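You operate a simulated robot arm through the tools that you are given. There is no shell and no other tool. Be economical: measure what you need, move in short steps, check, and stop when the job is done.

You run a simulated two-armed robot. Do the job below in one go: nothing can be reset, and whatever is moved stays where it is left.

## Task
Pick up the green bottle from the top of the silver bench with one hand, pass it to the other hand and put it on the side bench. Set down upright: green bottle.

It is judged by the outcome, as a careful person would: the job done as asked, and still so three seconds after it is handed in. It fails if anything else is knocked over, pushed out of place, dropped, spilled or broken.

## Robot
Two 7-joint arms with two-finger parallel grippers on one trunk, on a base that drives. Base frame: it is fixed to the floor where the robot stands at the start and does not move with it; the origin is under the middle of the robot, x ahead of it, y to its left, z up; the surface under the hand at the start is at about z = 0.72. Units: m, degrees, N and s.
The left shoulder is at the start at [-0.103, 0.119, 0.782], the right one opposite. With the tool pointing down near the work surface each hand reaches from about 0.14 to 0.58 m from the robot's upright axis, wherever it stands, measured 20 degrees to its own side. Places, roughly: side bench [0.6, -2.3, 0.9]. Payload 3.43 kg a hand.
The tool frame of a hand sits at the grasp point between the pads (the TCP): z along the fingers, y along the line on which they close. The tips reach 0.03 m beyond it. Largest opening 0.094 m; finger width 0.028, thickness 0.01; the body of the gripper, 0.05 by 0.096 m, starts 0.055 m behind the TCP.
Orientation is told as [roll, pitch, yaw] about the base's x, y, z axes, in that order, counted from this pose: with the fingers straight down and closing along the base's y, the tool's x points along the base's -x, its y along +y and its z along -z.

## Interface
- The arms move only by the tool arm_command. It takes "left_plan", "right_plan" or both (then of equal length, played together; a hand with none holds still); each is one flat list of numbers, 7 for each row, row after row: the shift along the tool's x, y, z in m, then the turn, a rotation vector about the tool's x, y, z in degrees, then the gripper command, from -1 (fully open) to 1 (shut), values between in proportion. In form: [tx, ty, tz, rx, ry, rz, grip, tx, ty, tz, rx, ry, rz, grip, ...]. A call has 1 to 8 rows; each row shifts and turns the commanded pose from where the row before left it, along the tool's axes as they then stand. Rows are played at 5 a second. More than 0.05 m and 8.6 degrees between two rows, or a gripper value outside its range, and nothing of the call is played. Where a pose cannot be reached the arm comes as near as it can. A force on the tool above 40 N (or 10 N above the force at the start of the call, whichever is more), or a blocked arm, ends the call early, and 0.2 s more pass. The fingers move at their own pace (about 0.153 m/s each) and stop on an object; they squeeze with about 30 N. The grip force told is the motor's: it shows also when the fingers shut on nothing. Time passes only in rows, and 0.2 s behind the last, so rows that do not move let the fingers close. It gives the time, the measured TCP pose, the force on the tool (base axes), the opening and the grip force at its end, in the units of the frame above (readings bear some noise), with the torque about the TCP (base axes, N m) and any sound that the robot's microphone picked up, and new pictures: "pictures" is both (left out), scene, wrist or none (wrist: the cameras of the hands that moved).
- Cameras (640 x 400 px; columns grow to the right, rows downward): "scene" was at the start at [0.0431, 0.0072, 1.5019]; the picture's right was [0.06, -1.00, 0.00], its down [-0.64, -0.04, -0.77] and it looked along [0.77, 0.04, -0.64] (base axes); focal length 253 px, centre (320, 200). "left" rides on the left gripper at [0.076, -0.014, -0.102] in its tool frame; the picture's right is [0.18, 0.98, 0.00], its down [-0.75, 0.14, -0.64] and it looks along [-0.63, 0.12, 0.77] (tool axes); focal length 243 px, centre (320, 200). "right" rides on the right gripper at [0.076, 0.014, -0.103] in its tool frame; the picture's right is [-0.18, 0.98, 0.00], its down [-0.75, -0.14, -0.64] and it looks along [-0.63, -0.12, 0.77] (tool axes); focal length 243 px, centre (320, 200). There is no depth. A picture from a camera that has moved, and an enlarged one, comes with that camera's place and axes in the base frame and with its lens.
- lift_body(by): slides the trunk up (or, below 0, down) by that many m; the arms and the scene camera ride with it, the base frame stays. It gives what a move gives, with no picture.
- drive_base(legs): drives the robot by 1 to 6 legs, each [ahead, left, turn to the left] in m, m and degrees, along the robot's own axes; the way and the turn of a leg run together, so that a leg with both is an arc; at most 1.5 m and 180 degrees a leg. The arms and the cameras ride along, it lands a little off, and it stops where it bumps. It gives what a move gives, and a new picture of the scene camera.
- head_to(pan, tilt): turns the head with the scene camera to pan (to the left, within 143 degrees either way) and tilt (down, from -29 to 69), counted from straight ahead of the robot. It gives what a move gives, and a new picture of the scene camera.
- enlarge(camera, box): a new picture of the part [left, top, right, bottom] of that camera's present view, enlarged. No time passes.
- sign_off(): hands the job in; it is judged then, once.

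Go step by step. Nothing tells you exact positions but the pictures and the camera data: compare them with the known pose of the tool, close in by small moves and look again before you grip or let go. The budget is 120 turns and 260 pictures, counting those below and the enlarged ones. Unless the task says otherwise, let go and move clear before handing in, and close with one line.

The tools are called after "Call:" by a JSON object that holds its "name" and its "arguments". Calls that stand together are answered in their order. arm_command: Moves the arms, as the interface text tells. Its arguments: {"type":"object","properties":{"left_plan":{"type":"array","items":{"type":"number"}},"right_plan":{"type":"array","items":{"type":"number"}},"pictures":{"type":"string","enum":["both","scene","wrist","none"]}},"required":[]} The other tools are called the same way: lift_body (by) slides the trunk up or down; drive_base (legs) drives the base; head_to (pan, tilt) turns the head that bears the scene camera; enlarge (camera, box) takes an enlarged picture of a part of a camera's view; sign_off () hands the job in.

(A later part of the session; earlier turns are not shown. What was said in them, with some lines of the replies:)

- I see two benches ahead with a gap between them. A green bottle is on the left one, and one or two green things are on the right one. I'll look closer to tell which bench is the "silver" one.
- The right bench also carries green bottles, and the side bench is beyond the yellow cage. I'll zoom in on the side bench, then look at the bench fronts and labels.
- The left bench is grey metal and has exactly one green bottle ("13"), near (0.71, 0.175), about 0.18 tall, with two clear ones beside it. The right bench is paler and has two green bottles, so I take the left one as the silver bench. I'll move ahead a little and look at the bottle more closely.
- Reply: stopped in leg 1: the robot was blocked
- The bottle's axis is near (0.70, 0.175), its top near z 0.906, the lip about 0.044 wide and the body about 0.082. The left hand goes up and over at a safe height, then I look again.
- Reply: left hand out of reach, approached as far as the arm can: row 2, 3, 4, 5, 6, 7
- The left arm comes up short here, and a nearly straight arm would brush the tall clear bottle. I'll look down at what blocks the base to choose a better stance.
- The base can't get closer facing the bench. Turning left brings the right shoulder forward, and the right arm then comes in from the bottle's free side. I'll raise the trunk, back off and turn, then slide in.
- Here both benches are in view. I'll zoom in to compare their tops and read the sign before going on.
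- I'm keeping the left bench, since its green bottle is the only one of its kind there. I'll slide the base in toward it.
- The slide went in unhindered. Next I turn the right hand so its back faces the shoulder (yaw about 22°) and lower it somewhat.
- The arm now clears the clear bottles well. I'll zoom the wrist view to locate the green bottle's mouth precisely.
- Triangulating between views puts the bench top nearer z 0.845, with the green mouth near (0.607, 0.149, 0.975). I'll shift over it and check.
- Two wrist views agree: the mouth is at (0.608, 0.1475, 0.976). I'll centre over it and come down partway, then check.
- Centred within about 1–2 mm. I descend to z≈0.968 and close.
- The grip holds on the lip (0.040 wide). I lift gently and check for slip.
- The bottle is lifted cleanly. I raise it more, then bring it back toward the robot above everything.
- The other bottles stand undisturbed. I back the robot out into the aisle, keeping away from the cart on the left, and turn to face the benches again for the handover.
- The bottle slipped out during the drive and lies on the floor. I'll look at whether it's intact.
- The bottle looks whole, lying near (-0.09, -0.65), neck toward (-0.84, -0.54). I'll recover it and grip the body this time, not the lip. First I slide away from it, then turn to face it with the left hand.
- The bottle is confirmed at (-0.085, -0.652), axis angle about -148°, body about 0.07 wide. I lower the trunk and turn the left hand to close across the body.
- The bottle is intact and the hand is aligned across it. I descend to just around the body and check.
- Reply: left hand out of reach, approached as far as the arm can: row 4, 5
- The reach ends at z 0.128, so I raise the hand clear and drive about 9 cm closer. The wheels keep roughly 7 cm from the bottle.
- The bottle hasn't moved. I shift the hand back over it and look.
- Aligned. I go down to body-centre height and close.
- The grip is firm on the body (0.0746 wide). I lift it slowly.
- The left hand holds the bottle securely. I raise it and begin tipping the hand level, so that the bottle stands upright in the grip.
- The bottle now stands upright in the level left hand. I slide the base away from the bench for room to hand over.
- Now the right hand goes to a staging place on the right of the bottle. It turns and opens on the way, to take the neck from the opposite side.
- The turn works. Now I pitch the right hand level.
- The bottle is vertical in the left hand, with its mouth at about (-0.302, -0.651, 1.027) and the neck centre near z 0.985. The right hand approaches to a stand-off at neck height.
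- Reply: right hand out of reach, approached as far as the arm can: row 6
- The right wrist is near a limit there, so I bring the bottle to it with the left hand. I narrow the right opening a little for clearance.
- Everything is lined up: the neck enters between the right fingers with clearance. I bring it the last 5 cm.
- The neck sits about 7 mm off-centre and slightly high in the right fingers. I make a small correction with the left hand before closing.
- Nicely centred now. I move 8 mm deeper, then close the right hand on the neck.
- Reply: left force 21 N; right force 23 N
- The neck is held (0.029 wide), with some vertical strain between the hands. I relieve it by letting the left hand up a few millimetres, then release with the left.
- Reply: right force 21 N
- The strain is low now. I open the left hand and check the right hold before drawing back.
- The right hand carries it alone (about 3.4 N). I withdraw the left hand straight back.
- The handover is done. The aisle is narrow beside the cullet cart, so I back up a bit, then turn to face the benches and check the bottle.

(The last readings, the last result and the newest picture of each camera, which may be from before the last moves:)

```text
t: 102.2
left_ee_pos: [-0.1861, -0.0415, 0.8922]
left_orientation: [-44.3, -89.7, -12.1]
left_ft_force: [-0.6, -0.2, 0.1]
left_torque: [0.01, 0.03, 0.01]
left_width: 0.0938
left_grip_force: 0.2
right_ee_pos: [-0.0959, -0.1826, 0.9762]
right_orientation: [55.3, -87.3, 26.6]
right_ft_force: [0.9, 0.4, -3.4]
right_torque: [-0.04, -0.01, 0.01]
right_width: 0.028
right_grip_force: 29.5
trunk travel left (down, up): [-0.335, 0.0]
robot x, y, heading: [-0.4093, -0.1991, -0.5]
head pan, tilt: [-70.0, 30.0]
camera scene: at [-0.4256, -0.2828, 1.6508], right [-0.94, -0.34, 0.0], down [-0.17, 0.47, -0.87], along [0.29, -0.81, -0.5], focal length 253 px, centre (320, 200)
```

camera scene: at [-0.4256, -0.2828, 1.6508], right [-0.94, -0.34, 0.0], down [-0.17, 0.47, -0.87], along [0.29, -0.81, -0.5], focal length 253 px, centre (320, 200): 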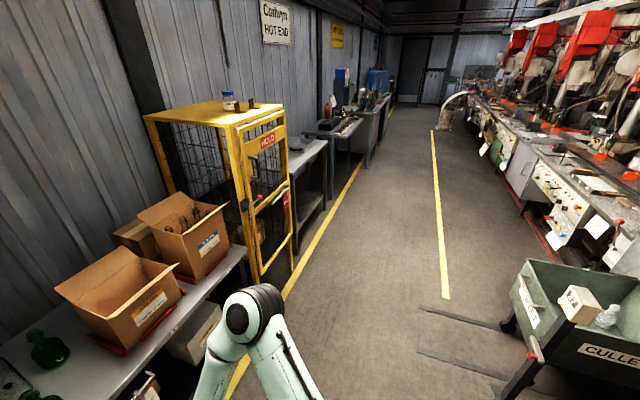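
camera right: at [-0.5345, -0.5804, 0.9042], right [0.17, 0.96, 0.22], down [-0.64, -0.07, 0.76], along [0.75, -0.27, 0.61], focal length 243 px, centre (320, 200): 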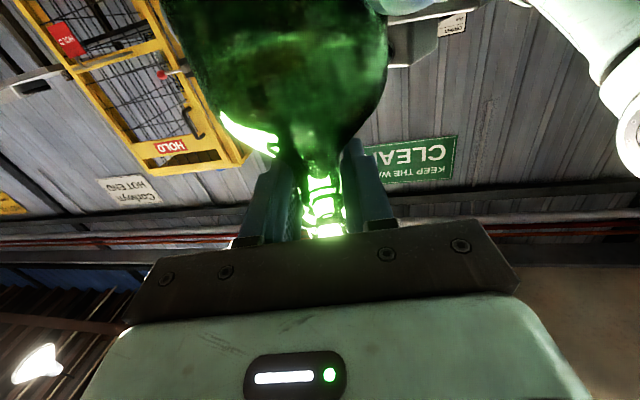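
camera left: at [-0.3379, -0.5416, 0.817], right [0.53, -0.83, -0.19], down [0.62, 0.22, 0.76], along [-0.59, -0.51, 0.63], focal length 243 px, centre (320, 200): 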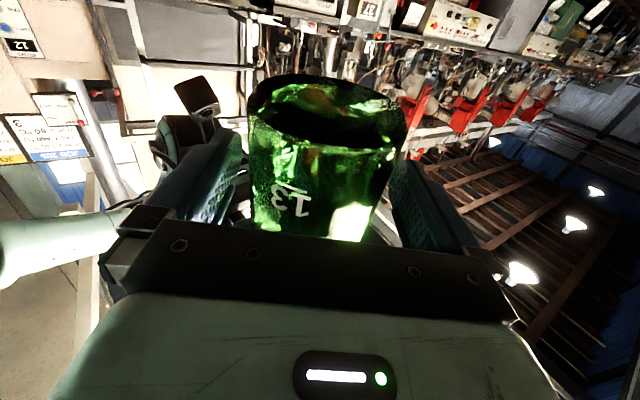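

Call:
{"name": "enlarge", "arguments": {"camera": "scene", "box": [230, 80, 390, 230]}}

Call:
{"name": "drive_base", "arguments": {"legs": [[0, -0.7, 0]]}}

```text
2.67 times, centred on (310, 155) of scene
camera zoom: at [-0.4256, -0.2828, 1.6508], right [-0.94, -0.34, 0.0], down [-0.17, 0.47, -0.87], along [0.29, -0.81, -0.5], focal length 676 px, centre (347, 320)
```

zoom: 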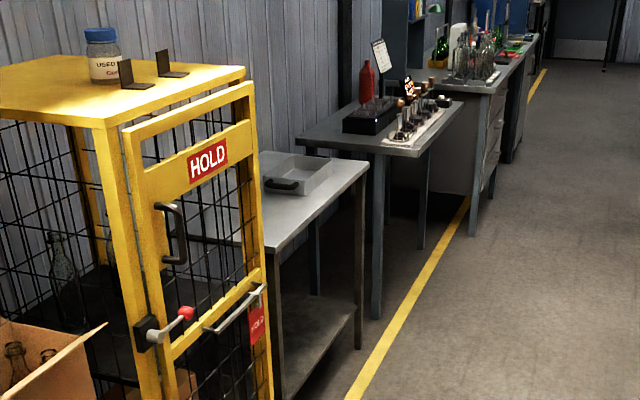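

```text
t: 108.6
left_ee_pos: [-0.1901, -0.7254, 0.8913]
left_orientation: [-43.8, -89.7, -13.0]
left_ft_force: [-0.5, 0.4, 0.4]
left_torque: [0.03, 0.0, 0.03]
left_width: 0.0942
left_grip_force: 0.0
right_ee_pos: [-0.1008, -0.8677, 0.9756]
right_orientation: [55.1, -87.3, 25.9]
right_ft_force: [-0.3, 0.0, -3.5]
right_torque: [-0.03, -0.04, 0.01]
right_width: 0.0275
right_grip_force: 30.4
trunk travel left (down, up): [-0.335, 0.0]
robot x, y, heading: [-0.4191, -0.8853, -0.5]
head pan, tilt: [-70.0, 30.0]
camera scene: at [-0.4322, -0.9657, 1.6508], right [-0.94, -0.33, 0.0], down [-0.17, 0.47, -0.87], along [0.29, -0.82, -0.5], focal length 253 px, centre (320, 200)
```

scene: 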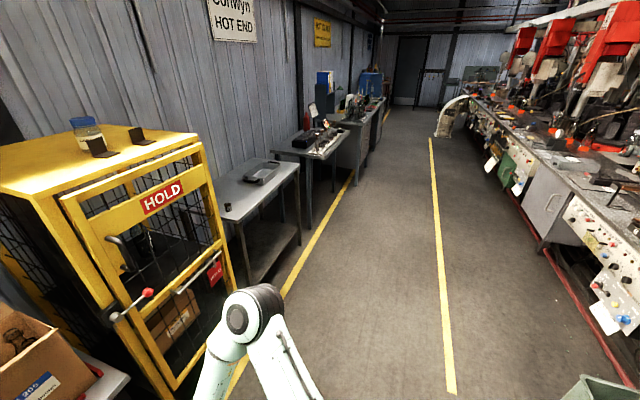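

The side bench is the plain steel one just past the cage, with a tray at its back. The bottle is still firm. I drive on until I'm abreast of it.

Call:
{"name": "drive_base", "arguments": {"legs": [[0, -0.7, 0], [0, -0.55, 0]]}}

Call:
{"name": "head_to", "arguments": {"pan": -10, "tilt": 45}}

```text
t: 120.3
left_ee_pos: [-0.2097, -2.0017, 0.8931]
left_orientation: [-43.6, -89.7, -13.1]
left_ft_force: [-0.3, -0.5, -0.4]
left_torque: [0.02, 0.01, 0.01]
left_width: 0.0941
left_grip_force: 0.1
right_ee_pos: [-0.1211, -2.143, 0.9748]
right_orientation: [55.2, -87.2, 26.4]
right_ft_force: [0.2, -0.1, -3.0]
right_torque: [-0.06, -0.01, 0.01]
right_width: 0.0272
right_grip_force: 29.8
trunk travel left (down, up): [-0.335, 0.0]
robot x, y, heading: [-0.4357, -2.16, -0.4]
head pan, tilt: [-70.0, 30.0]
camera scene: at [-0.4512, -2.2423, 1.6508], right [-0.94, -0.33, 0.0], down [-0.17, 0.47, -0.87], along [0.29, -0.82, -0.5], focal length 253 px, centre (320, 200)
```

scene: 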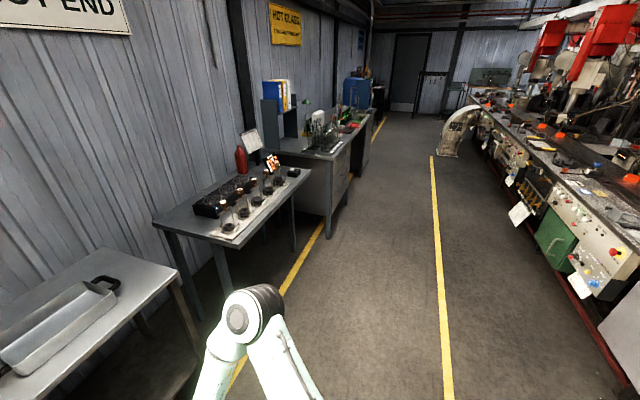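

```text
t: 121.6
left_ee_pos: [-0.2107, -2.0003, 0.8929]
left_orientation: [-44.1, -89.7, -12.5]
left_ft_force: [-1.1, 0.4, -0.7]
left_torque: [0.01, 0.01, 0.0]
left_width: 0.0939
left_grip_force: 0.1
right_ee_pos: [-0.1199, -2.1433, 0.9758]
right_orientation: [55.0, -87.2, 26.4]
right_ft_force: [0.5, 0.3, -3.0]
right_torque: [-0.04, 0.0, 0.0]
right_width: 0.0272
right_grip_force: 30.3
trunk travel left (down, up): [-0.335, 0.0]
robot x, y, heading: [-0.4389, -2.1605, -0.3]
head pan, tilt: [-10.0, 45.0]
camera scene: at [-0.4014, -2.1719, 1.6282], right [-0.18, -0.98, 0.0], down [-0.7, 0.13, -0.71], along [0.7, -0.13, -0.71], focal length 253 px, centre (320, 200)
```

scene: 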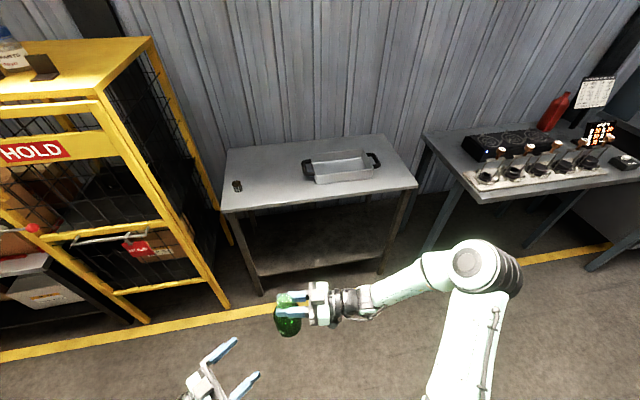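

The side bench is clear at its front-middle: the tray is at back right and a small cap at far left. I aim for about (0.45, -2.17). I raise the bottle above bench height and swing the fingers more forward.

Call:
{"name": "arm_command", "arguments": {"right_plan": [-0.02, 0, 0, 4, 0, 0, 1, -0.025, 0, 0, 8, 0, 0, 1, -0.025, 0, 0, 8, 0, 0, 1, -0.025, 0, 0, 8, 0, 0, 1, -0.02, 0, 0, 8, 0, 0, 1, 0, 0, 0, 0, 0, 0, 1], "pictures": "scene"}}

Call:
{"name": "enlarge", "arguments": {"camera": "scene", "box": [240, 220, 400, 360]}}

```text
t: 123.0
left_ee_pos: [-0.2105, -2.0011, 0.8917]
left_orientation: [-41.1, -89.7, -15.5]
left_ft_force: [-0.3, 0.5, 0.1]
left_torque: [0.01, 0.0, -0.01]
left_width: 0.0941
left_grip_force: 0.1
right_ee_pos: [-0.0938, -2.1181, 1.0769]
right_orientation: [29.8, -86.4, 22.6]
right_ft_force: [-0.3, 0.0, -3.5]
right_torque: [-0.04, -0.01, -0.02]
right_width: 0.0257
right_grip_force: 29.8
right hand out of reach, approached as far as the arm can: row 2, 4, 5
trunk travel left (down, up): [-0.335, 0.0]
robot x, y, heading: [-0.4355, -2.1612, -0.2]
head pan, tilt: [-10.0, 45.0]
camera scene: at [-0.4018, -2.1723, 1.6281], right [-0.18, -0.98, 0.0], down [-0.7, 0.13, -0.71], along [0.7, -0.13, -0.71], focal length 253 px, centre (320, 200)
```

scene: 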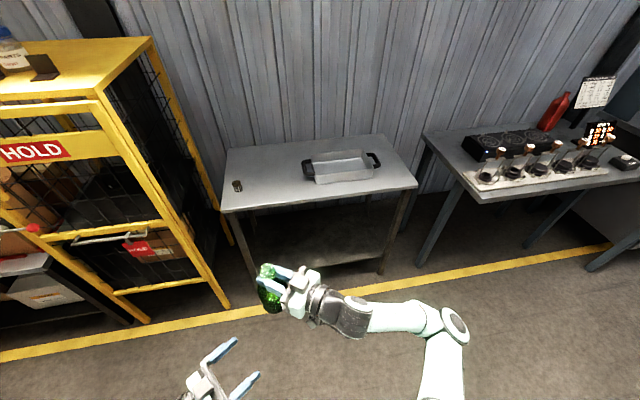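

```text
2.86 times, centred on (320, 290) of scene
camera zoom: at [-0.4018, -2.1723, 1.6281], right [-0.18, -0.98, 0.0], down [-0.7, 0.13, -0.71], along [0.7, -0.13, -0.71], focal length 724 px, centre (320, -57)
```

zoom: 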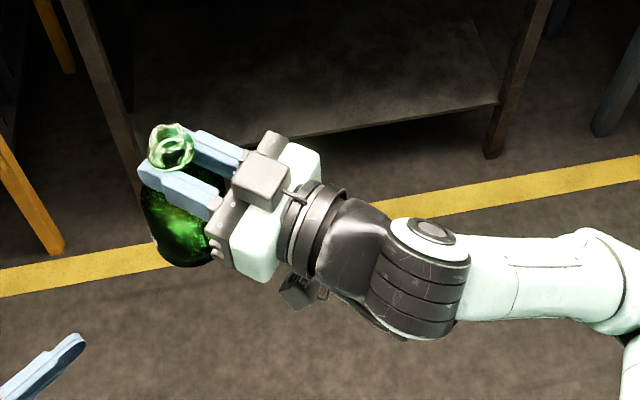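

The grip width is creeping down, so I'll check how the neck sits in the fingers.

Call:
{"name": "enlarge", "arguments": {"camera": "right", "box": [160, 60, 480, 260]}}

Call:
{"name": "enlarge", "arguments": {"camera": "scene", "box": [240, 250, 330, 320]}}

```text
2.00 times, centred on (320, 160) of right
camera zoom: at [-0.1728, -2.1919, 1.0073], right [-0.77, 0.6, 0.21], down [-0.24, -0.58, 0.78], along [0.6, 0.55, 0.59], focal length 485 px, centre (320, 280)
```

zoom: 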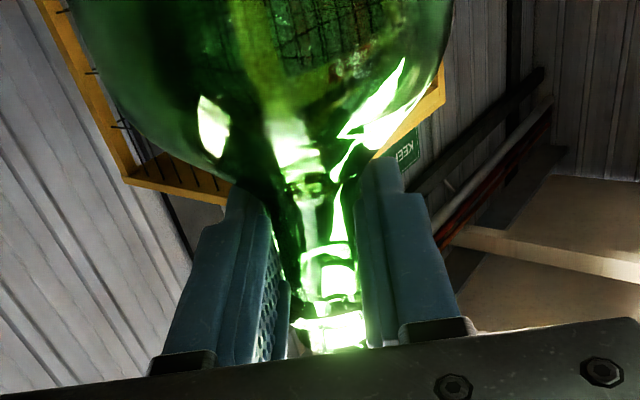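

```text
5.71 times, centred on (285, 285) of scene
camera zoom: at [-0.4018, -2.1723, 1.6281], right [-0.18, -0.98, 0.0], down [-0.7, 0.13, -0.71], along [0.7, -0.13, -0.71], focal length 1448 px, centre (520, -286)
```

zoom: 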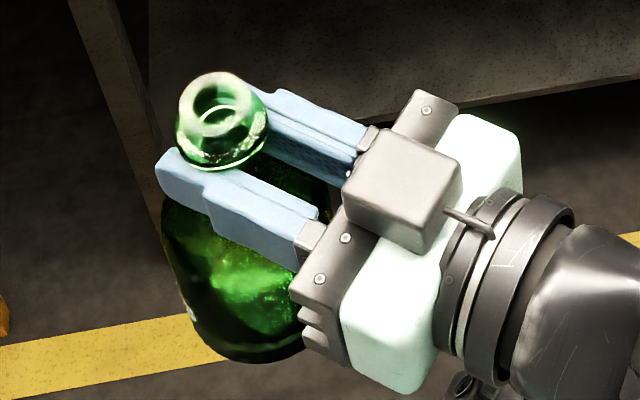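

The pads appear to be settling onto the narrowest part of the neck, below the collar, which is a stable seat. I approach the bench gently.

Call:
{"name": "drive_base", "arguments": {"legs": [[0.2, -0.03, 0], [0.2, -0.03, 0]]}}

Call:
{"name": "head_to", "arguments": {"pan": 0, "tilt": 55}}

```text
t: 125.8
left_ee_pos: [0.1904, -2.0661, 0.8932]
left_orientation: [-45.5, -89.7, -11.1]
left_ft_force: [-0.1, -0.4, -0.8]
left_torque: [-0.04, 0.01, 0.01]
left_width: 0.0939
left_grip_force: 0.1
right_ee_pos: [0.3067, -2.1832, 1.0751]
right_orientation: [28.4, -86.5, 23.9]
right_ft_force: [-1.2, 1.2, -4.1]
right_torque: [0.25, 0.38, 0.26]
right_width: 0.0245
right_grip_force: 30.3
trunk travel left (down, up): [-0.335, 0.0]
robot x, y, heading: [-0.0351, -2.2251, -0.6]
head pan, tilt: [-10.0, 45.0]
camera scene: at [-0.0014, -2.2365, 1.6279], right [-0.18, -0.98, 0.0], down [-0.7, 0.13, -0.71], along [0.7, -0.13, -0.71], focal length 253 px, centre (320, 200)
```

scene: 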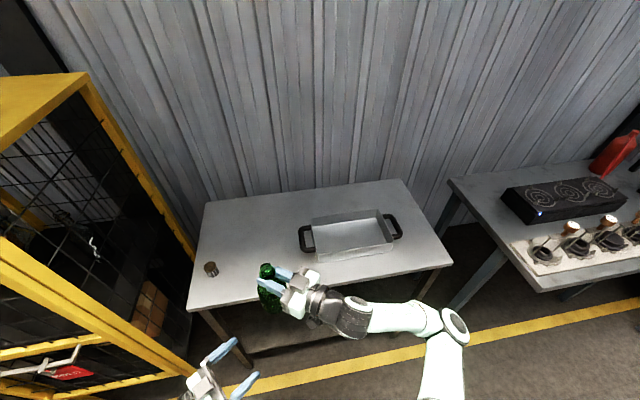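

```text
t: 126.5
left_ee_pos: [0.1905, -2.0652, 0.8939]
left_orientation: [-45.1, -89.7, -11.4]
left_ft_force: [0.1, 0.1, 0.0]
left_torque: [0.01, 0.03, 0.02]
left_width: 0.0943
left_grip_force: 0.0
right_ee_pos: [0.3068, -2.1816, 1.075]
right_orientation: [28.3, -86.4, 24.1]
right_ft_force: [-1.4, 1.7, -3.1]
right_torque: [0.32, 0.38, 0.26]
right_width: 0.0247
right_grip_force: 29.9
trunk travel left (down, up): [-0.335, 0.0]
robot x, y, heading: [-0.0351, -2.2222, -0.3]
head pan, tilt: [0.0, 55.0]
camera scene: at [-0.009, -2.2223, 1.6148], right [-0.01, -1.0, 0.0], down [-0.82, 0.01, -0.57], along [0.57, -0.01, -0.82], focal length 253 px, centre (320, 200)
```

scene: 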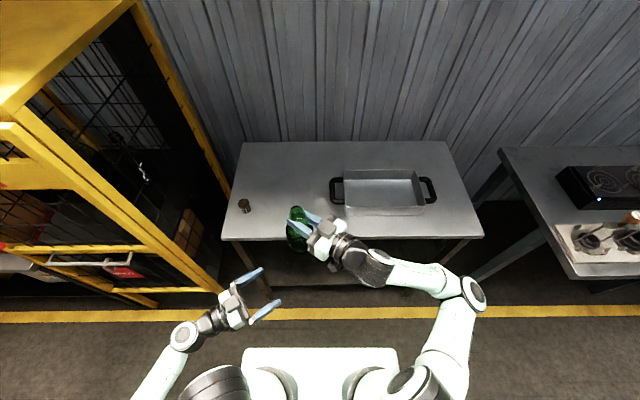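

Call:
{"name": "enlarge", "arguments": {"camera": "scene", "box": [265, 180, 365, 270]}}

Call:
{"name": "enlarge", "arguments": {"camera": "right", "box": [100, 0, 540, 275]}}

Call:
{"name": "enlarge", "arguments": {"camera": "left", "box": [0, 0, 640, 400]}}

```text
4.44 times, centred on (315, 225) of scene
camera zoom: at [-0.009, -2.2223, 1.6148], right [-0.01, -1.0, 0.0], down [-0.82, 0.01, -0.57], along [0.57, -0.01, -0.82], focal length 1126 px, centre (342, 89)
```

zoom: 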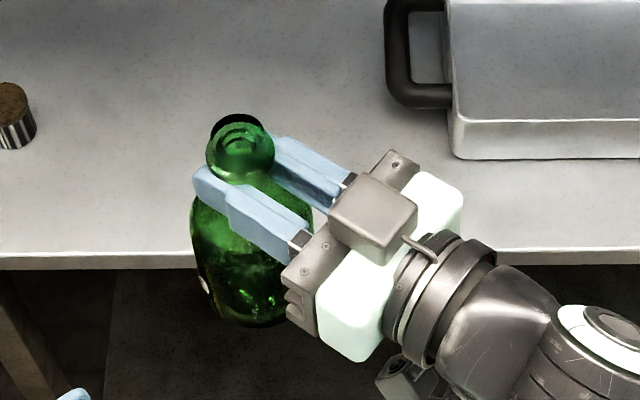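

```text
1.45 times, centred on (320, 138) of right
camera zoom: at [0.2277, -2.2565, 1.0069], right [-0.77, 0.6, 0.21], down [-0.24, -0.58, 0.78], along [0.6, 0.55, 0.58], focal length 353 px, centre (320, 291)
```

zoom: 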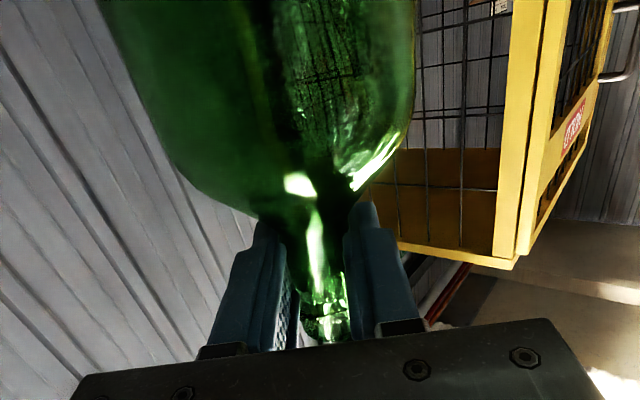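

```text
1.00 times, centred on (320, 200) of left (not enlarged: the box is as wide or as high as the picture)
camera zoom: at [0.1219, -1.9883, 0.8155], right [0.82, 0.54, -0.19], down [-0.23, 0.61, 0.76], along [0.52, -0.58, 0.63], focal length 243 px, centre (320, 200)
```

zoom: 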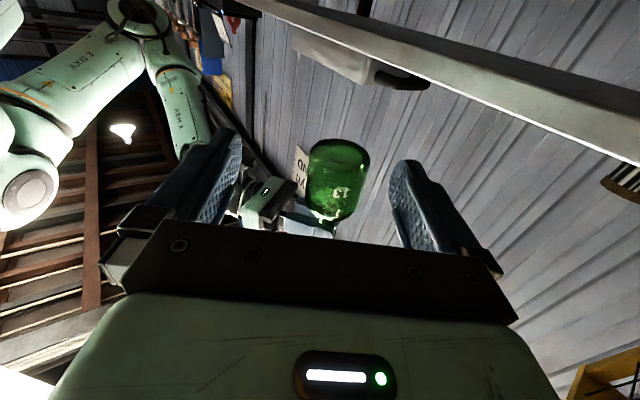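

The bench top triangulates to z≈0.857 with its front edge at x≈0.36, and the bottle's base is near 0.95, so it's clear. The neck is still about 25 mm inside the fingertips. I drive a little nearer.

Call:
{"name": "drive_base", "arguments": {"legs": [[0.09, 0, 0]]}}

Call:
{"name": "arm_command", "arguments": {"right_plan": [0, 0, 0, 0, 0, 0, 1], "pictures": "none"}}

```text
t: 127.7
left_ee_pos: [0.2775, -2.0655, 0.8922]
left_orientation: [-47.2, -89.8, -9.4]
left_ft_force: [0.5, 0.3, -0.5]
left_torque: [0.0, 0.04, 0.02]
left_width: 0.0941
left_grip_force: 0.0
right_ee_pos: [0.3944, -2.1819, 1.0754]
right_orientation: [28.5, -86.4, 24.1]
right_ft_force: [0.2, 0.3, -4.1]
right_torque: [0.0, 0.01, 0.0]
right_width: 0.025
right_grip_force: 30.2
trunk travel left (down, up): [-0.335, 0.0]
robot x, y, heading: [0.051, -2.2241, -0.5]
head pan, tilt: [0.0, 55.0]
camera scene: at [0.0787, -2.223, 1.6144], right [-0.01, -1.0, 0.0], down [-0.82, 0.01, -0.57], along [0.57, -0.01, -0.82], focal length 253 px, centre (320, 200)
```

scene: 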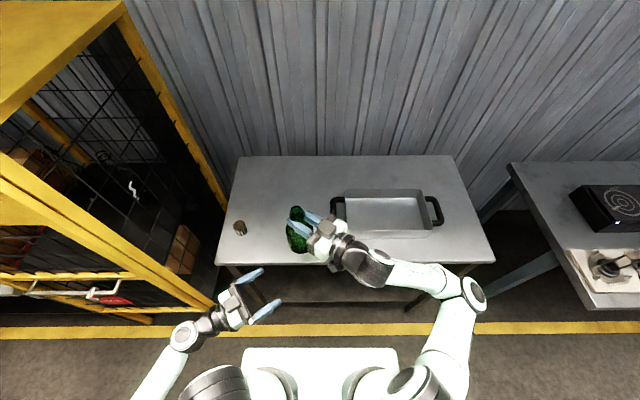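

```text
t: 128.1
left_ee_pos: [0.2774, -2.0658, 0.8916]
left_orientation: [-46.5, -89.8, -10.0]
left_ft_force: [-0.6, -0.7, 0.4]
left_torque: [-0.02, 0.0, 0.02]
left_width: 0.094
left_grip_force: 0.1
right_ee_pos: [0.3938, -2.1819, 1.0751]
right_orientation: [28.4, -86.4, 24.4]
right_ft_force: [-0.1, -0.8, -3.0]
right_torque: [-0.06, 0.03, -0.03]
right_width: 0.025
right_grip_force: 30.0
trunk travel left (down, up): [-0.335, 0.0]
robot x, y, heading: [0.0477, -2.2241, -0.6]
head pan, tilt: [0.0, 55.0]
```

The strain is gone. I extend the hand forward over the bench.

Call:
{"name": "arm_command", "arguments": {"right_plan": [-0.001, -0.0185, 0.0143, 0, 0, 0, 1, -0.001, -0.0185, 0.0143, 0, 0, 0, 1, -0.001, -0.0185, 0.0143, 0, 0, 0, 1, 0, 0, 0, 0, 0, 0, 1]}}

Call:
{"name": "enlarge", "arguments": {"camera": "scene", "box": [265, 170, 365, 270]}}

Call:
{"name": "enlarge", "arguments": {"camera": "left", "box": [0, 0, 640, 400]}}

```text
t: 129.1
left_ee_pos: [0.2771, -2.066, 0.8916]
left_orientation: [-45.7, -89.7, -11.0]
left_ft_force: [-0.2, 0.3, 0.9]
left_torque: [0.04, 0.0, -0.04]
left_width: 0.0941
left_grip_force: 0.0
right_ee_pos: [0.4643, -2.1829, 1.0754]
right_orientation: [28.3, -86.5, 24.2]
right_ft_force: [0.3, 0.4, -2.9]
right_torque: [-0.05, 0.0, 0.0]
right_width: 0.0248
right_grip_force: 30.0
trunk travel left (down, up): [-0.335, 0.0]
robot x, y, heading: [0.0492, -2.2223, -0.4]
head pan, tilt: [0.0, 55.0]
camera scene: at [0.0787, -2.2231, 1.6147], right [-0.01, -1.0, 0.0], down [-0.82, 0.01, -0.57], along [0.57, -0.01, -0.82], focal length 253 px, centre (320, 200)
camera right: at [0.386, -2.2569, 1.0058], right [-0.77, 0.6, 0.21], down [-0.23, -0.58, 0.78], along [0.59, 0.55, 0.58], focal length 243 px, centre (320, 200)
```

scene: 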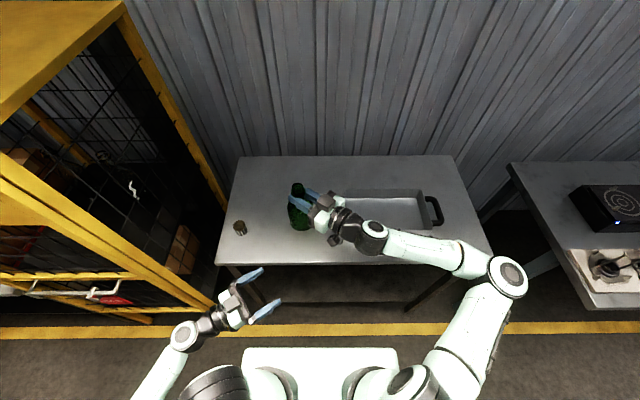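
right: 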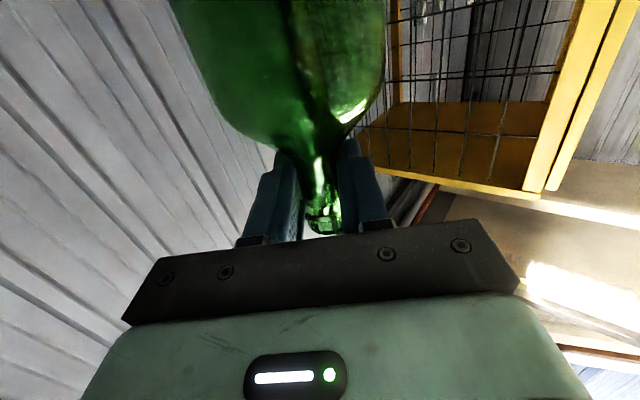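

```text
4.00 times, centred on (315, 220) of scene
camera zoom: at [0.0787, -2.2231, 1.6147], right [-0.01, -1.0, 0.0], down [-0.82, 0.01, -0.57], along [0.57, -0.01, -0.82], focal length 1014 px, centre (340, 120)
```

zoom: 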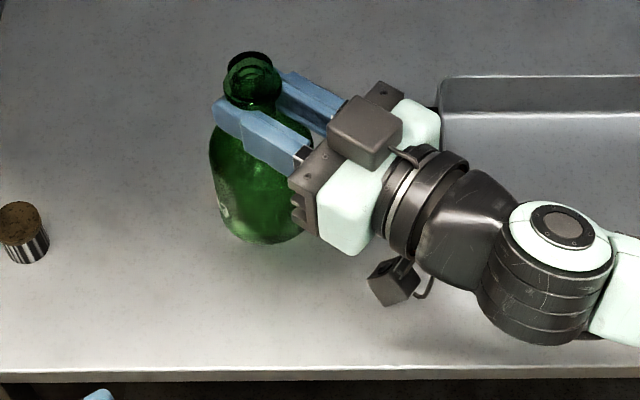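

```text
1.00 times, centred on (320, 200) of left (not enlarged: the box is as wide or as high as the picture)
camera zoom: at [0.2093, -1.9889, 0.8154], right [0.82, 0.54, -0.19], down [-0.23, 0.61, 0.76], along [0.52, -0.58, 0.63], focal length 243 px, centre (320, 200)
```

zoom: 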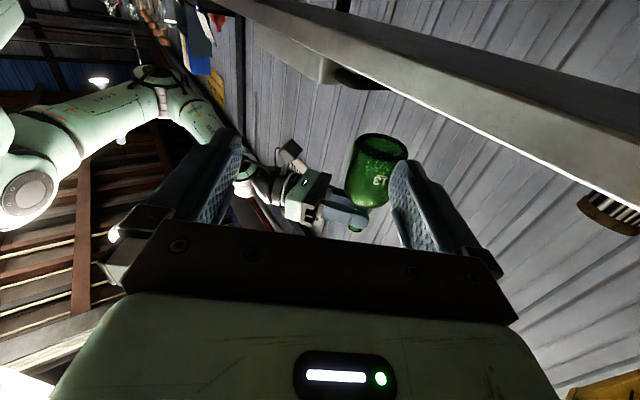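

The bottle hangs vertical at about (0.467, -2.175), clear of the tray and the cap. I lower it most of the way.

Call:
{"name": "arm_command", "arguments": {"right_plan": [0.02, 0, 0, 0, 0, 0, 1, 0.025, 0, 0, 0, 0, 0, 1, 0.02, 0, 0, 0, 0, 0, 1, 0, 0, 0, 0, 0, 0, 1], "pictures": "scene"}}

Call:
{"name": "enlarge", "arguments": {"camera": "scene", "box": [265, 170, 365, 270]}}

Call:
{"name": "enlarge", "arguments": {"camera": "left", "box": [300, 60, 500, 260]}}

```text
t: 130.1
left_ee_pos: [0.2781, -2.0669, 0.8925]
left_orientation: [-46.1, -89.7, -10.5]
left_ft_force: [1.0, 0.0, 0.0]
left_torque: [-0.02, -0.03, 0.01]
left_width: 0.0939
left_grip_force: 0.0
right_ee_pos: [0.4598, -2.1843, 1.0096]
right_orientation: [28.1, -86.4, 24.4]
right_ft_force: [-0.6, -0.3, -3.4]
right_torque: [-0.03, 0.04, 0.0]
right_width: 0.0249
right_grip_force: 30.2
trunk travel left (down, up): [-0.335, 0.0]
robot x, y, heading: [0.0546, -2.223, -0.4]
head pan, tilt: [0.0, 55.0]
camera scene: at [0.0789, -2.223, 1.6148], right [-0.01, -1.0, 0.0], down [-0.82, 0.01, -0.57], along [0.57, -0.01, -0.82], focal length 253 px, centre (320, 200)
```

scene: 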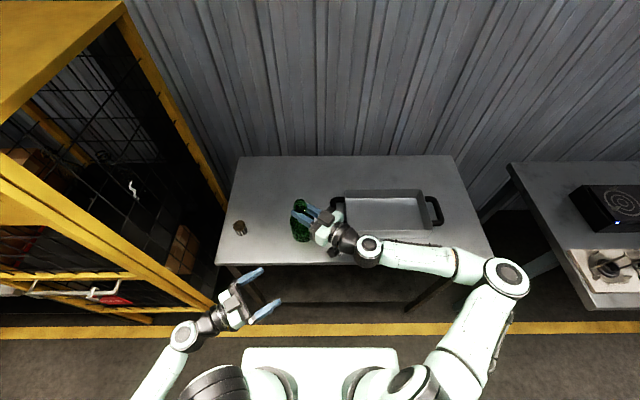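

```text
4.00 times, centred on (315, 220) of scene
camera zoom: at [0.0789, -2.223, 1.6148], right [-0.01, -1.0, 0.0], down [-0.82, 0.01, -0.57], along [0.57, -0.01, -0.82], focal length 1014 px, centre (340, 120)
```

zoom: 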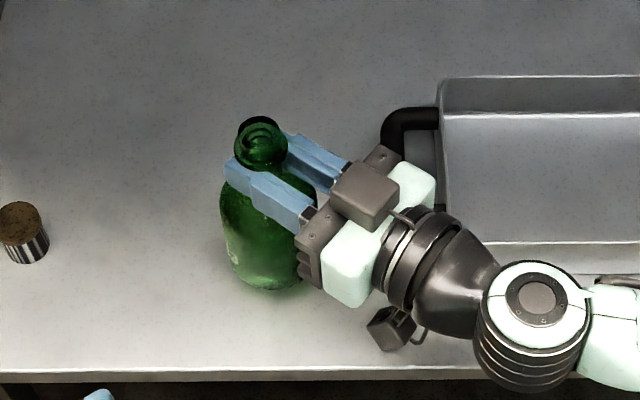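

```text
2.00 times, centred on (400, 160) of left
camera zoom: at [0.2095, -1.9888, 0.8154], right [0.82, 0.54, -0.19], down [-0.23, 0.61, 0.76], along [0.52, -0.58, 0.63], focal length 485 px, centre (160, 280)
```

zoom: 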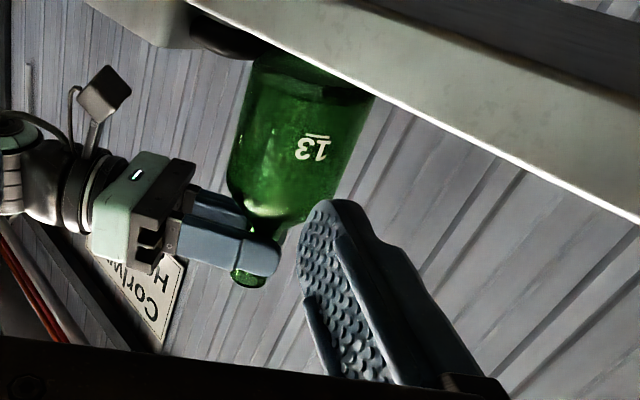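

The side view shows a lean of about 3° with the base toward the hand. I correct that and lower in small steps until it touches.

Call:
{"name": "arm_command", "arguments": {"right_plan": [0, 0, 0, 0, -3, 0, 1, 0.008, 0, 0, 0, 0, 0, 1, 0.006, 0, 0, 0, 0, 0, 1, 0, 0, 0, 0, 0, 0, 1], "pictures": "none"}}

Call:
{"name": "enlarge", "arguments": {"camera": "left", "box": [300, 60, 500, 260]}}

```text
t: 131.1
left_ee_pos: [0.2776, -2.0663, 0.8919]
left_orientation: [-46.1, -89.7, -10.6]
left_ft_force: [0.4, 0.1, -0.7]
left_torque: [-0.01, 0.0, 0.01]
left_width: 0.0942
left_grip_force: 0.0
right_ee_pos: [0.4604, -2.1841, 0.9957]
right_orientation: [84.9, -88.2, -32.3]
right_ft_force: [-0.7, -0.4, -2.1]
right_torque: [-0.04, 0.01, 0.03]
right_width: 0.0249
right_grip_force: 29.8
trunk travel left (down, up): [-0.335, 0.0]
robot x, y, heading: [0.0498, -2.2262, -0.4]
head pan, tilt: [0.0, 55.0]
```

```text
2.00 times, centred on (400, 160) of left
camera zoom: at [0.2095, -1.9889, 0.8154], right [0.82, 0.54, -0.19], down [-0.23, 0.61, 0.76], along [0.52, -0.57, 0.63], focal length 485 px, centre (160, 280)
```

zoom: 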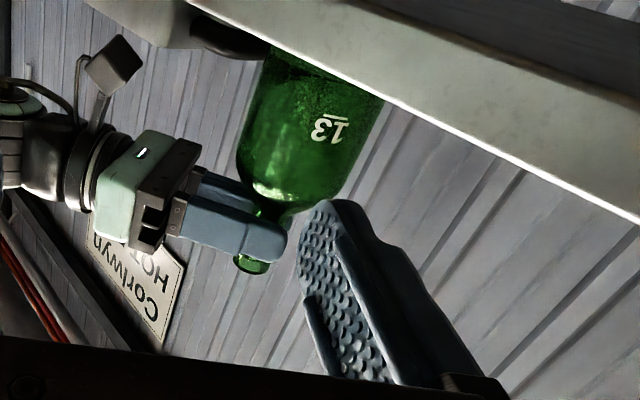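

Call:
{"name": "arm_command", "arguments": {"right_plan": [0.004, 0, 0, 0, 0, 0, 1, 0.004, 0, 0, 0, 0, 0, 1, 0, 0, 0, 0, 0, 0, 1], "pictures": "none"}}

Call:
{"name": "arm_command", "arguments": {"right_plan": [0.004, 0, 0, 0, 0, 0, 1, 0, 0, 0, 0, 0, 0, 1], "pictures": "none"}}

```text
t: 131.8
left_ee_pos: [0.279, -2.0664, 0.8927]
left_orientation: [-45.9, -89.8, -10.4]
left_ft_force: [-0.4, -0.8, -0.7]
left_torque: [0.03, 0.02, -0.03]
left_width: 0.0937
left_grip_force: 0.0
right_ee_pos: [0.4593, -2.1834, 0.9871]
right_orientation: [84.4, -88.4, -31.8]
right_ft_force: [-1.2, -0.1, -3.1]
right_torque: [-0.03, 0.0, 0.03]
right_width: 0.0248
right_grip_force: 30.0
trunk travel left (down, up): [-0.335, 0.0]
robot x, y, heading: [0.0502, -2.2233, -0.6]
head pan, tilt: [0.0, 55.0]
```

```text
t: 132.4
left_ee_pos: [0.2778, -2.0675, 0.8933]
left_orientation: [-40.9, -89.8, -15.7]
left_ft_force: [0.8, -0.4, -0.1]
left_torque: [0.0, 0.02, 0.02]
left_width: 0.094
left_grip_force: 0.1
right_ee_pos: [0.4588, -2.1837, 0.9872]
right_orientation: [94.9, -88.4, -42.3]
right_ft_force: [-1.6, -0.4, 13.2]
right_torque: [-0.35, -0.1, -0.05]
right_width: 0.0248
right_grip_force: 29.6
trunk travel left (down, up): [-0.335, 0.0]
robot x, y, heading: [0.0524, -2.2264, -0.6]
head pan, tilt: [0.0, 55.0]
```

The base touched down (13 N upward). I ease off 2 mm and look before releasing.

Call:
{"name": "arm_command", "arguments": {"right_plan": [-0.002, 0, 0, 0, 0, 0, 1, 0, 0, 0, 0, 0, 0, 1], "pictures": "none"}}

Call:
{"name": "enlarge", "arguments": {"camera": "scene", "box": [265, 180, 345, 260]}}

Call:
{"name": "enlarge", "arguments": {"camera": "left", "box": [300, 60, 500, 260]}}

```text
t: 133.1
left_ee_pos: [0.2779, -2.0667, 0.8921]
left_orientation: [-48.1, -89.7, -8.4]
left_ft_force: [0.4, 0.4, 0.8]
left_torque: [0.02, -0.02, 0.04]
left_width: 0.094
left_grip_force: 0.1
right_ee_pos: [0.4592, -2.1833, 0.9871]
right_orientation: [86.7, -88.4, -34.3]
right_ft_force: [0.3, 3.8, 9.2]
right_torque: [0.2, -0.37, 0.03]
right_width: 0.0252
right_grip_force: 30.1
trunk travel left (down, up): [-0.335, 0.0]
robot x, y, heading: [0.0509, -2.2264, -0.5]
head pan, tilt: [0.0, 55.0]
```

```text
5.00 times, centred on (305, 220) of scene
camera zoom: at [0.078, -2.2226, 1.6148], right [-0.01, -1.0, 0.0], down [-0.82, 0.01, -0.57], along [0.57, -0.01, -0.82], focal length 1267 px, centre (395, 100)
```

zoom: 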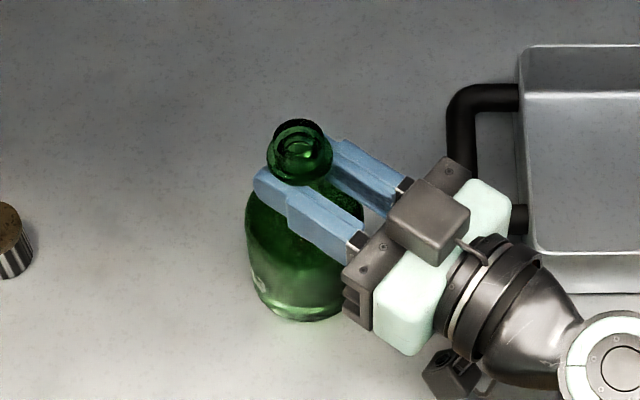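

```text
2.00 times, centred on (400, 160) of left
camera zoom: at [0.209, -1.9886, 0.8155], right [0.82, 0.54, -0.19], down [-0.23, 0.61, 0.75], along [0.52, -0.57, 0.63], focal length 485 px, centre (160, 280)
```

zoom: 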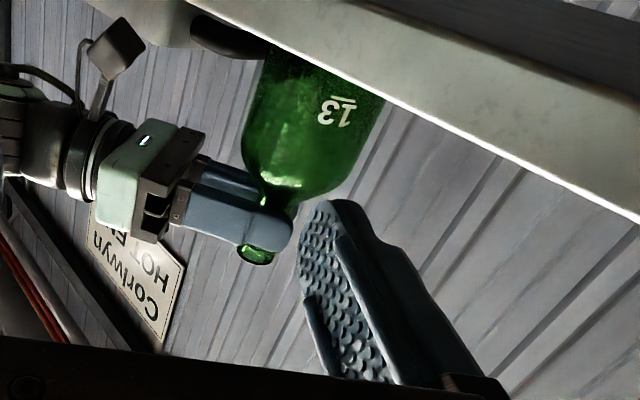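

It stands on the bench. I open the right hand gently.

Call:
{"name": "arm_command", "arguments": {"right_plan": [0, 0, 0, 0, 0, 0, 0.45, 0, 0, 0, 0, 0, 0, 0.35, 0, 0, 0, 0, 0, 0, 0.2, 0, 0, 0, 0, 0, 0, -0.2, 0, 0, 0, 0, 0, 0, -1, 0, 0, 0, 0, 0, 0, -1], "pictures": "scene"}}

Call:
{"name": "enlarge", "arguments": {"camera": "scene", "box": [265, 180, 345, 260]}}

Call:
{"name": "enlarge", "arguments": {"camera": "left", "box": [300, 60, 500, 260]}}

```text
t: 134.4
left_ee_pos: [0.2789, -2.0657, 0.8927]
left_orientation: [-45.6, -89.7, -11.0]
left_ft_force: [0.0, 0.5, 0.2]
left_torque: [-0.02, 0.02, -0.04]
left_width: 0.0942
left_grip_force: 0.1
right_ee_pos: [0.4603, -2.1838, 0.9867]
right_orientation: [85.4, -88.2, -32.9]
right_ft_force: [-1.3, -0.8, -0.3]
right_torque: [0.0, 0.01, 0.01]
right_width: 0.0942
right_grip_force: 0.1
trunk travel left (down, up): [-0.335, 0.0]
robot x, y, heading: [0.0481, -2.2235, -0.2]
head pan, tilt: [0.0, 55.0]
camera scene: at [0.0787, -2.2231, 1.6148], right [-0.01, -1.0, 0.0], down [-0.82, 0.01, -0.57], along [0.57, -0.01, -0.82], focal length 253 px, centre (320, 200)
```

scene: 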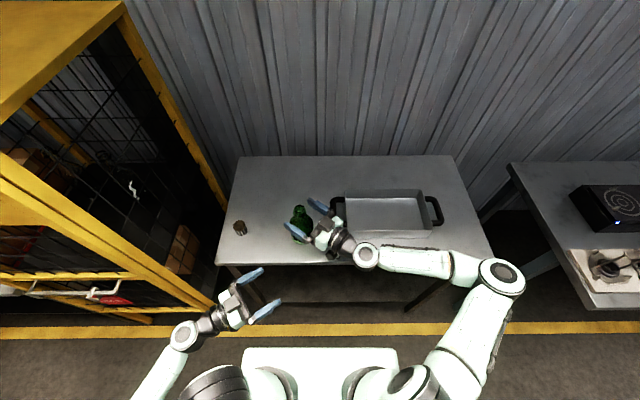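

```text
5.00 times, centred on (305, 220) of scene
camera zoom: at [0.0787, -2.2231, 1.6148], right [-0.01, -1.0, 0.0], down [-0.82, 0.01, -0.57], along [0.57, -0.01, -0.82], focal length 1267 px, centre (395, 100)
```

zoom: 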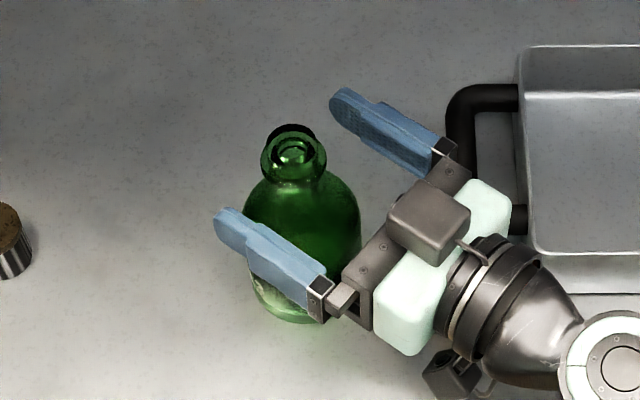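

```text
2.00 times, centred on (400, 160) of left
camera zoom: at [0.2094, -1.9889, 0.8155], right [0.82, 0.54, -0.19], down [-0.23, 0.61, 0.76], along [0.52, -0.57, 0.63], focal length 485 px, centre (160, 280)
```

zoom: 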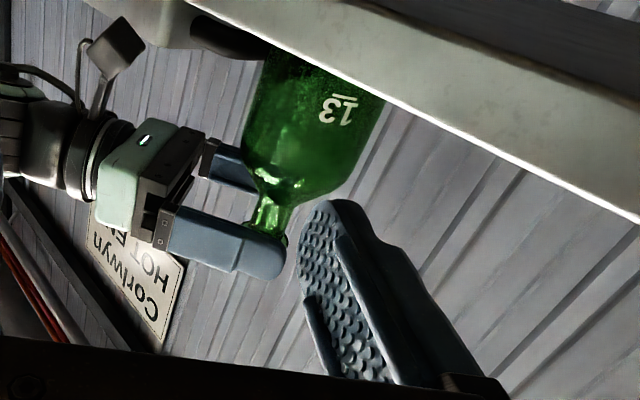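

The bottle stands free and upright. I draw the hand straight back, away from it.

Call:
{"name": "arm_command", "arguments": {"right_plan": [0, 0, -0.02, 0, 0, 0, -1, 0, 0, -0.03, 0, 0, 0, -1, 0, 0, -0.03, 0, 0, 0, -1, -0.01, 0, -0.03, 0, 0, 0, -1, -0.02, 0, -0.02, 0, 0, 0, -1, 0, 0, 0, 0, 0, 0, -1], "pictures": "scene"}}

Call:
{"name": "enlarge", "arguments": {"camera": "scene", "box": [220, 150, 460, 290]}}

```text
t: 135.8
left_ee_pos: [0.2792, -2.0656, 0.8919]
left_orientation: [-46.6, -89.7, -9.9]
left_ft_force: [0.9, -0.4, -0.2]
left_torque: [0.01, -0.03, -0.02]
left_width: 0.094
left_grip_force: 0.0
right_ee_pos: [0.3912, -2.2897, 1.0132]
right_orientation: [85.3, -88.3, -32.7]
right_ft_force: [0.1, 0.8, 0.2]
right_torque: [0.0, 0.03, 0.0]
right_width: 0.0942
right_grip_force: 0.1
right hand out of reach, approached as far as the arm can: row 5
trunk travel left (down, up): [-0.335, 0.0]
robot x, y, heading: [0.0508, -2.225, -0.5]
head pan, tilt: [0.0, 55.0]
camera scene: at [0.0789, -2.2229, 1.6148], right [-0.01, -1.0, 0.0], down [-0.82, 0.01, -0.57], along [0.57, -0.01, -0.82], focal length 253 px, centre (320, 200)
```

scene: 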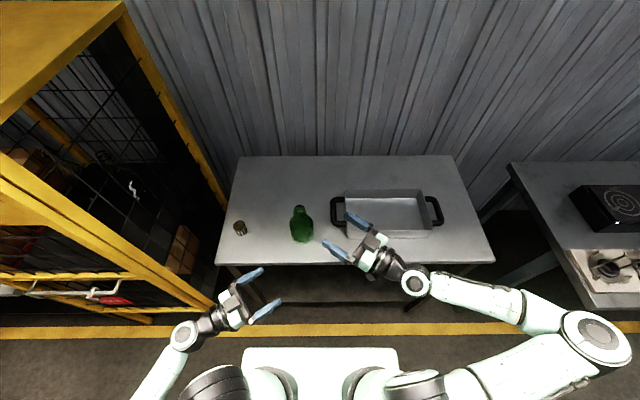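

```text
2.67 times, centred on (340, 220) of scene
camera zoom: at [0.0789, -2.2229, 1.6148], right [-0.01, -1.0, 0.0], down [-0.82, 0.01, -0.57], along [0.57, -0.01, -0.82], focal length 676 px, centre (267, 147)
```

zoom: 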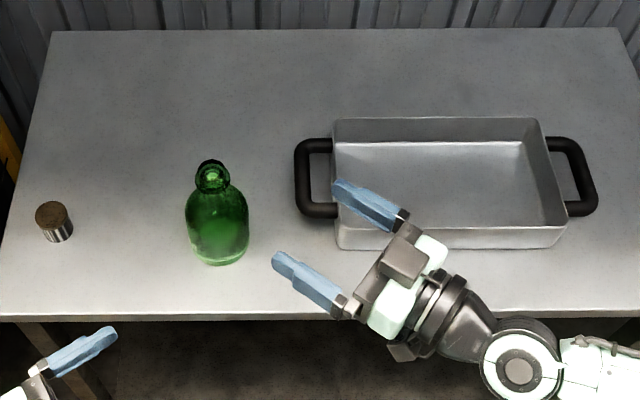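

The bottle stands upright, and the tray and cap are undisturbed. I back the robot away so both hands are clear of the bench.

Call:
{"name": "drive_base", "arguments": {"legs": [[-0.3, 0, 0]]}}

Call:
{"name": "enlarge", "arguments": {"camera": "scene", "box": [200, 60, 480, 260]}}

```text
t: 137.8
left_ee_pos: [-0.0121, -2.0642, 0.8935]
left_orientation: [-43.8, -89.8, -12.7]
left_ft_force: [-0.6, -0.1, -0.3]
left_torque: [0.01, -0.01, 0.0]
left_width: 0.0939
left_grip_force: 0.1
right_ee_pos: [0.1008, -2.2882, 1.0137]
right_orientation: [86.4, -88.2, -33.8]
right_ft_force: [-0.5, -0.6, -0.6]
right_torque: [-0.01, 0.0, -0.01]
right_width: 0.0938
right_grip_force: 0.1
trunk travel left (down, up): [-0.335, 0.0]
robot x, y, heading: [-0.2379, -2.2207, -0.2]
head pan, tilt: [0.0, 55.0]
camera scene: at [-0.2112, -2.2206, 1.615], right [-0.01, -1.0, 0.0], down [-0.82, 0.01, -0.57], along [0.57, 0.0, -0.82], focal length 253 px, centre (320, 200)
```

scene: 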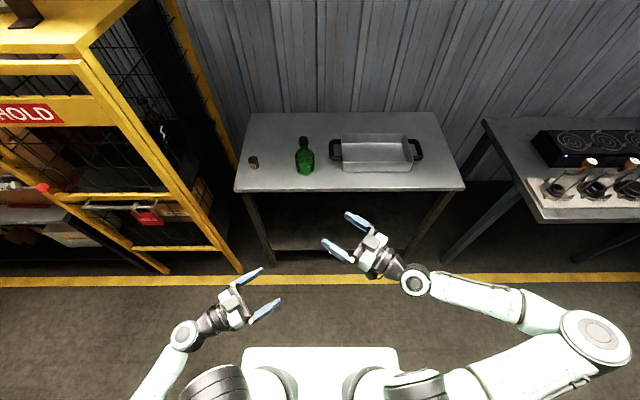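

```text
2.00 times, centred on (340, 160) of scene
camera zoom: at [-0.2112, -2.2206, 1.615], right [-0.01, -1.0, 0.0], down [-0.82, 0.01, -0.57], along [0.57, 0.0, -0.82], focal length 507 px, centre (280, 280)
```

zoom: 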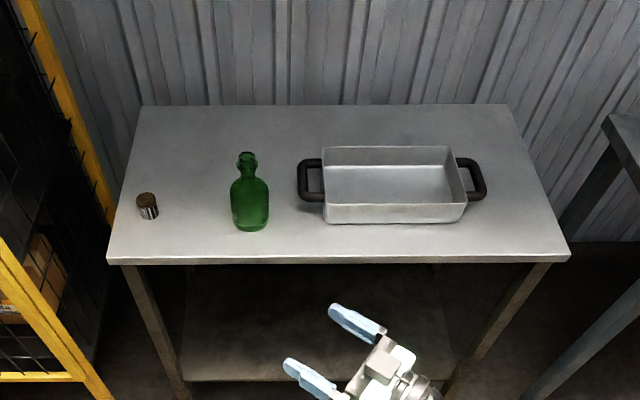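

The green bottle stands upright on the side bench with both hands clear, so I'm handing in.

Call:
{"name": "sign_off", "arguments": {}}

```text
The job is handed in.
```

The green bottle (no. 13) now stands upright on the side bench, but I dropped it on the floor once on the way. It slipped from the right hand during a drive. It looked undamaged, so I picked it up with the left hand, passed it to the right hand and set it down. I took the left bench as the silver one because it had only one green bottle. Early on the base also bumped to a stop at the benches. Nothing looked knocked over or moved in the pictures I checked afterwards.
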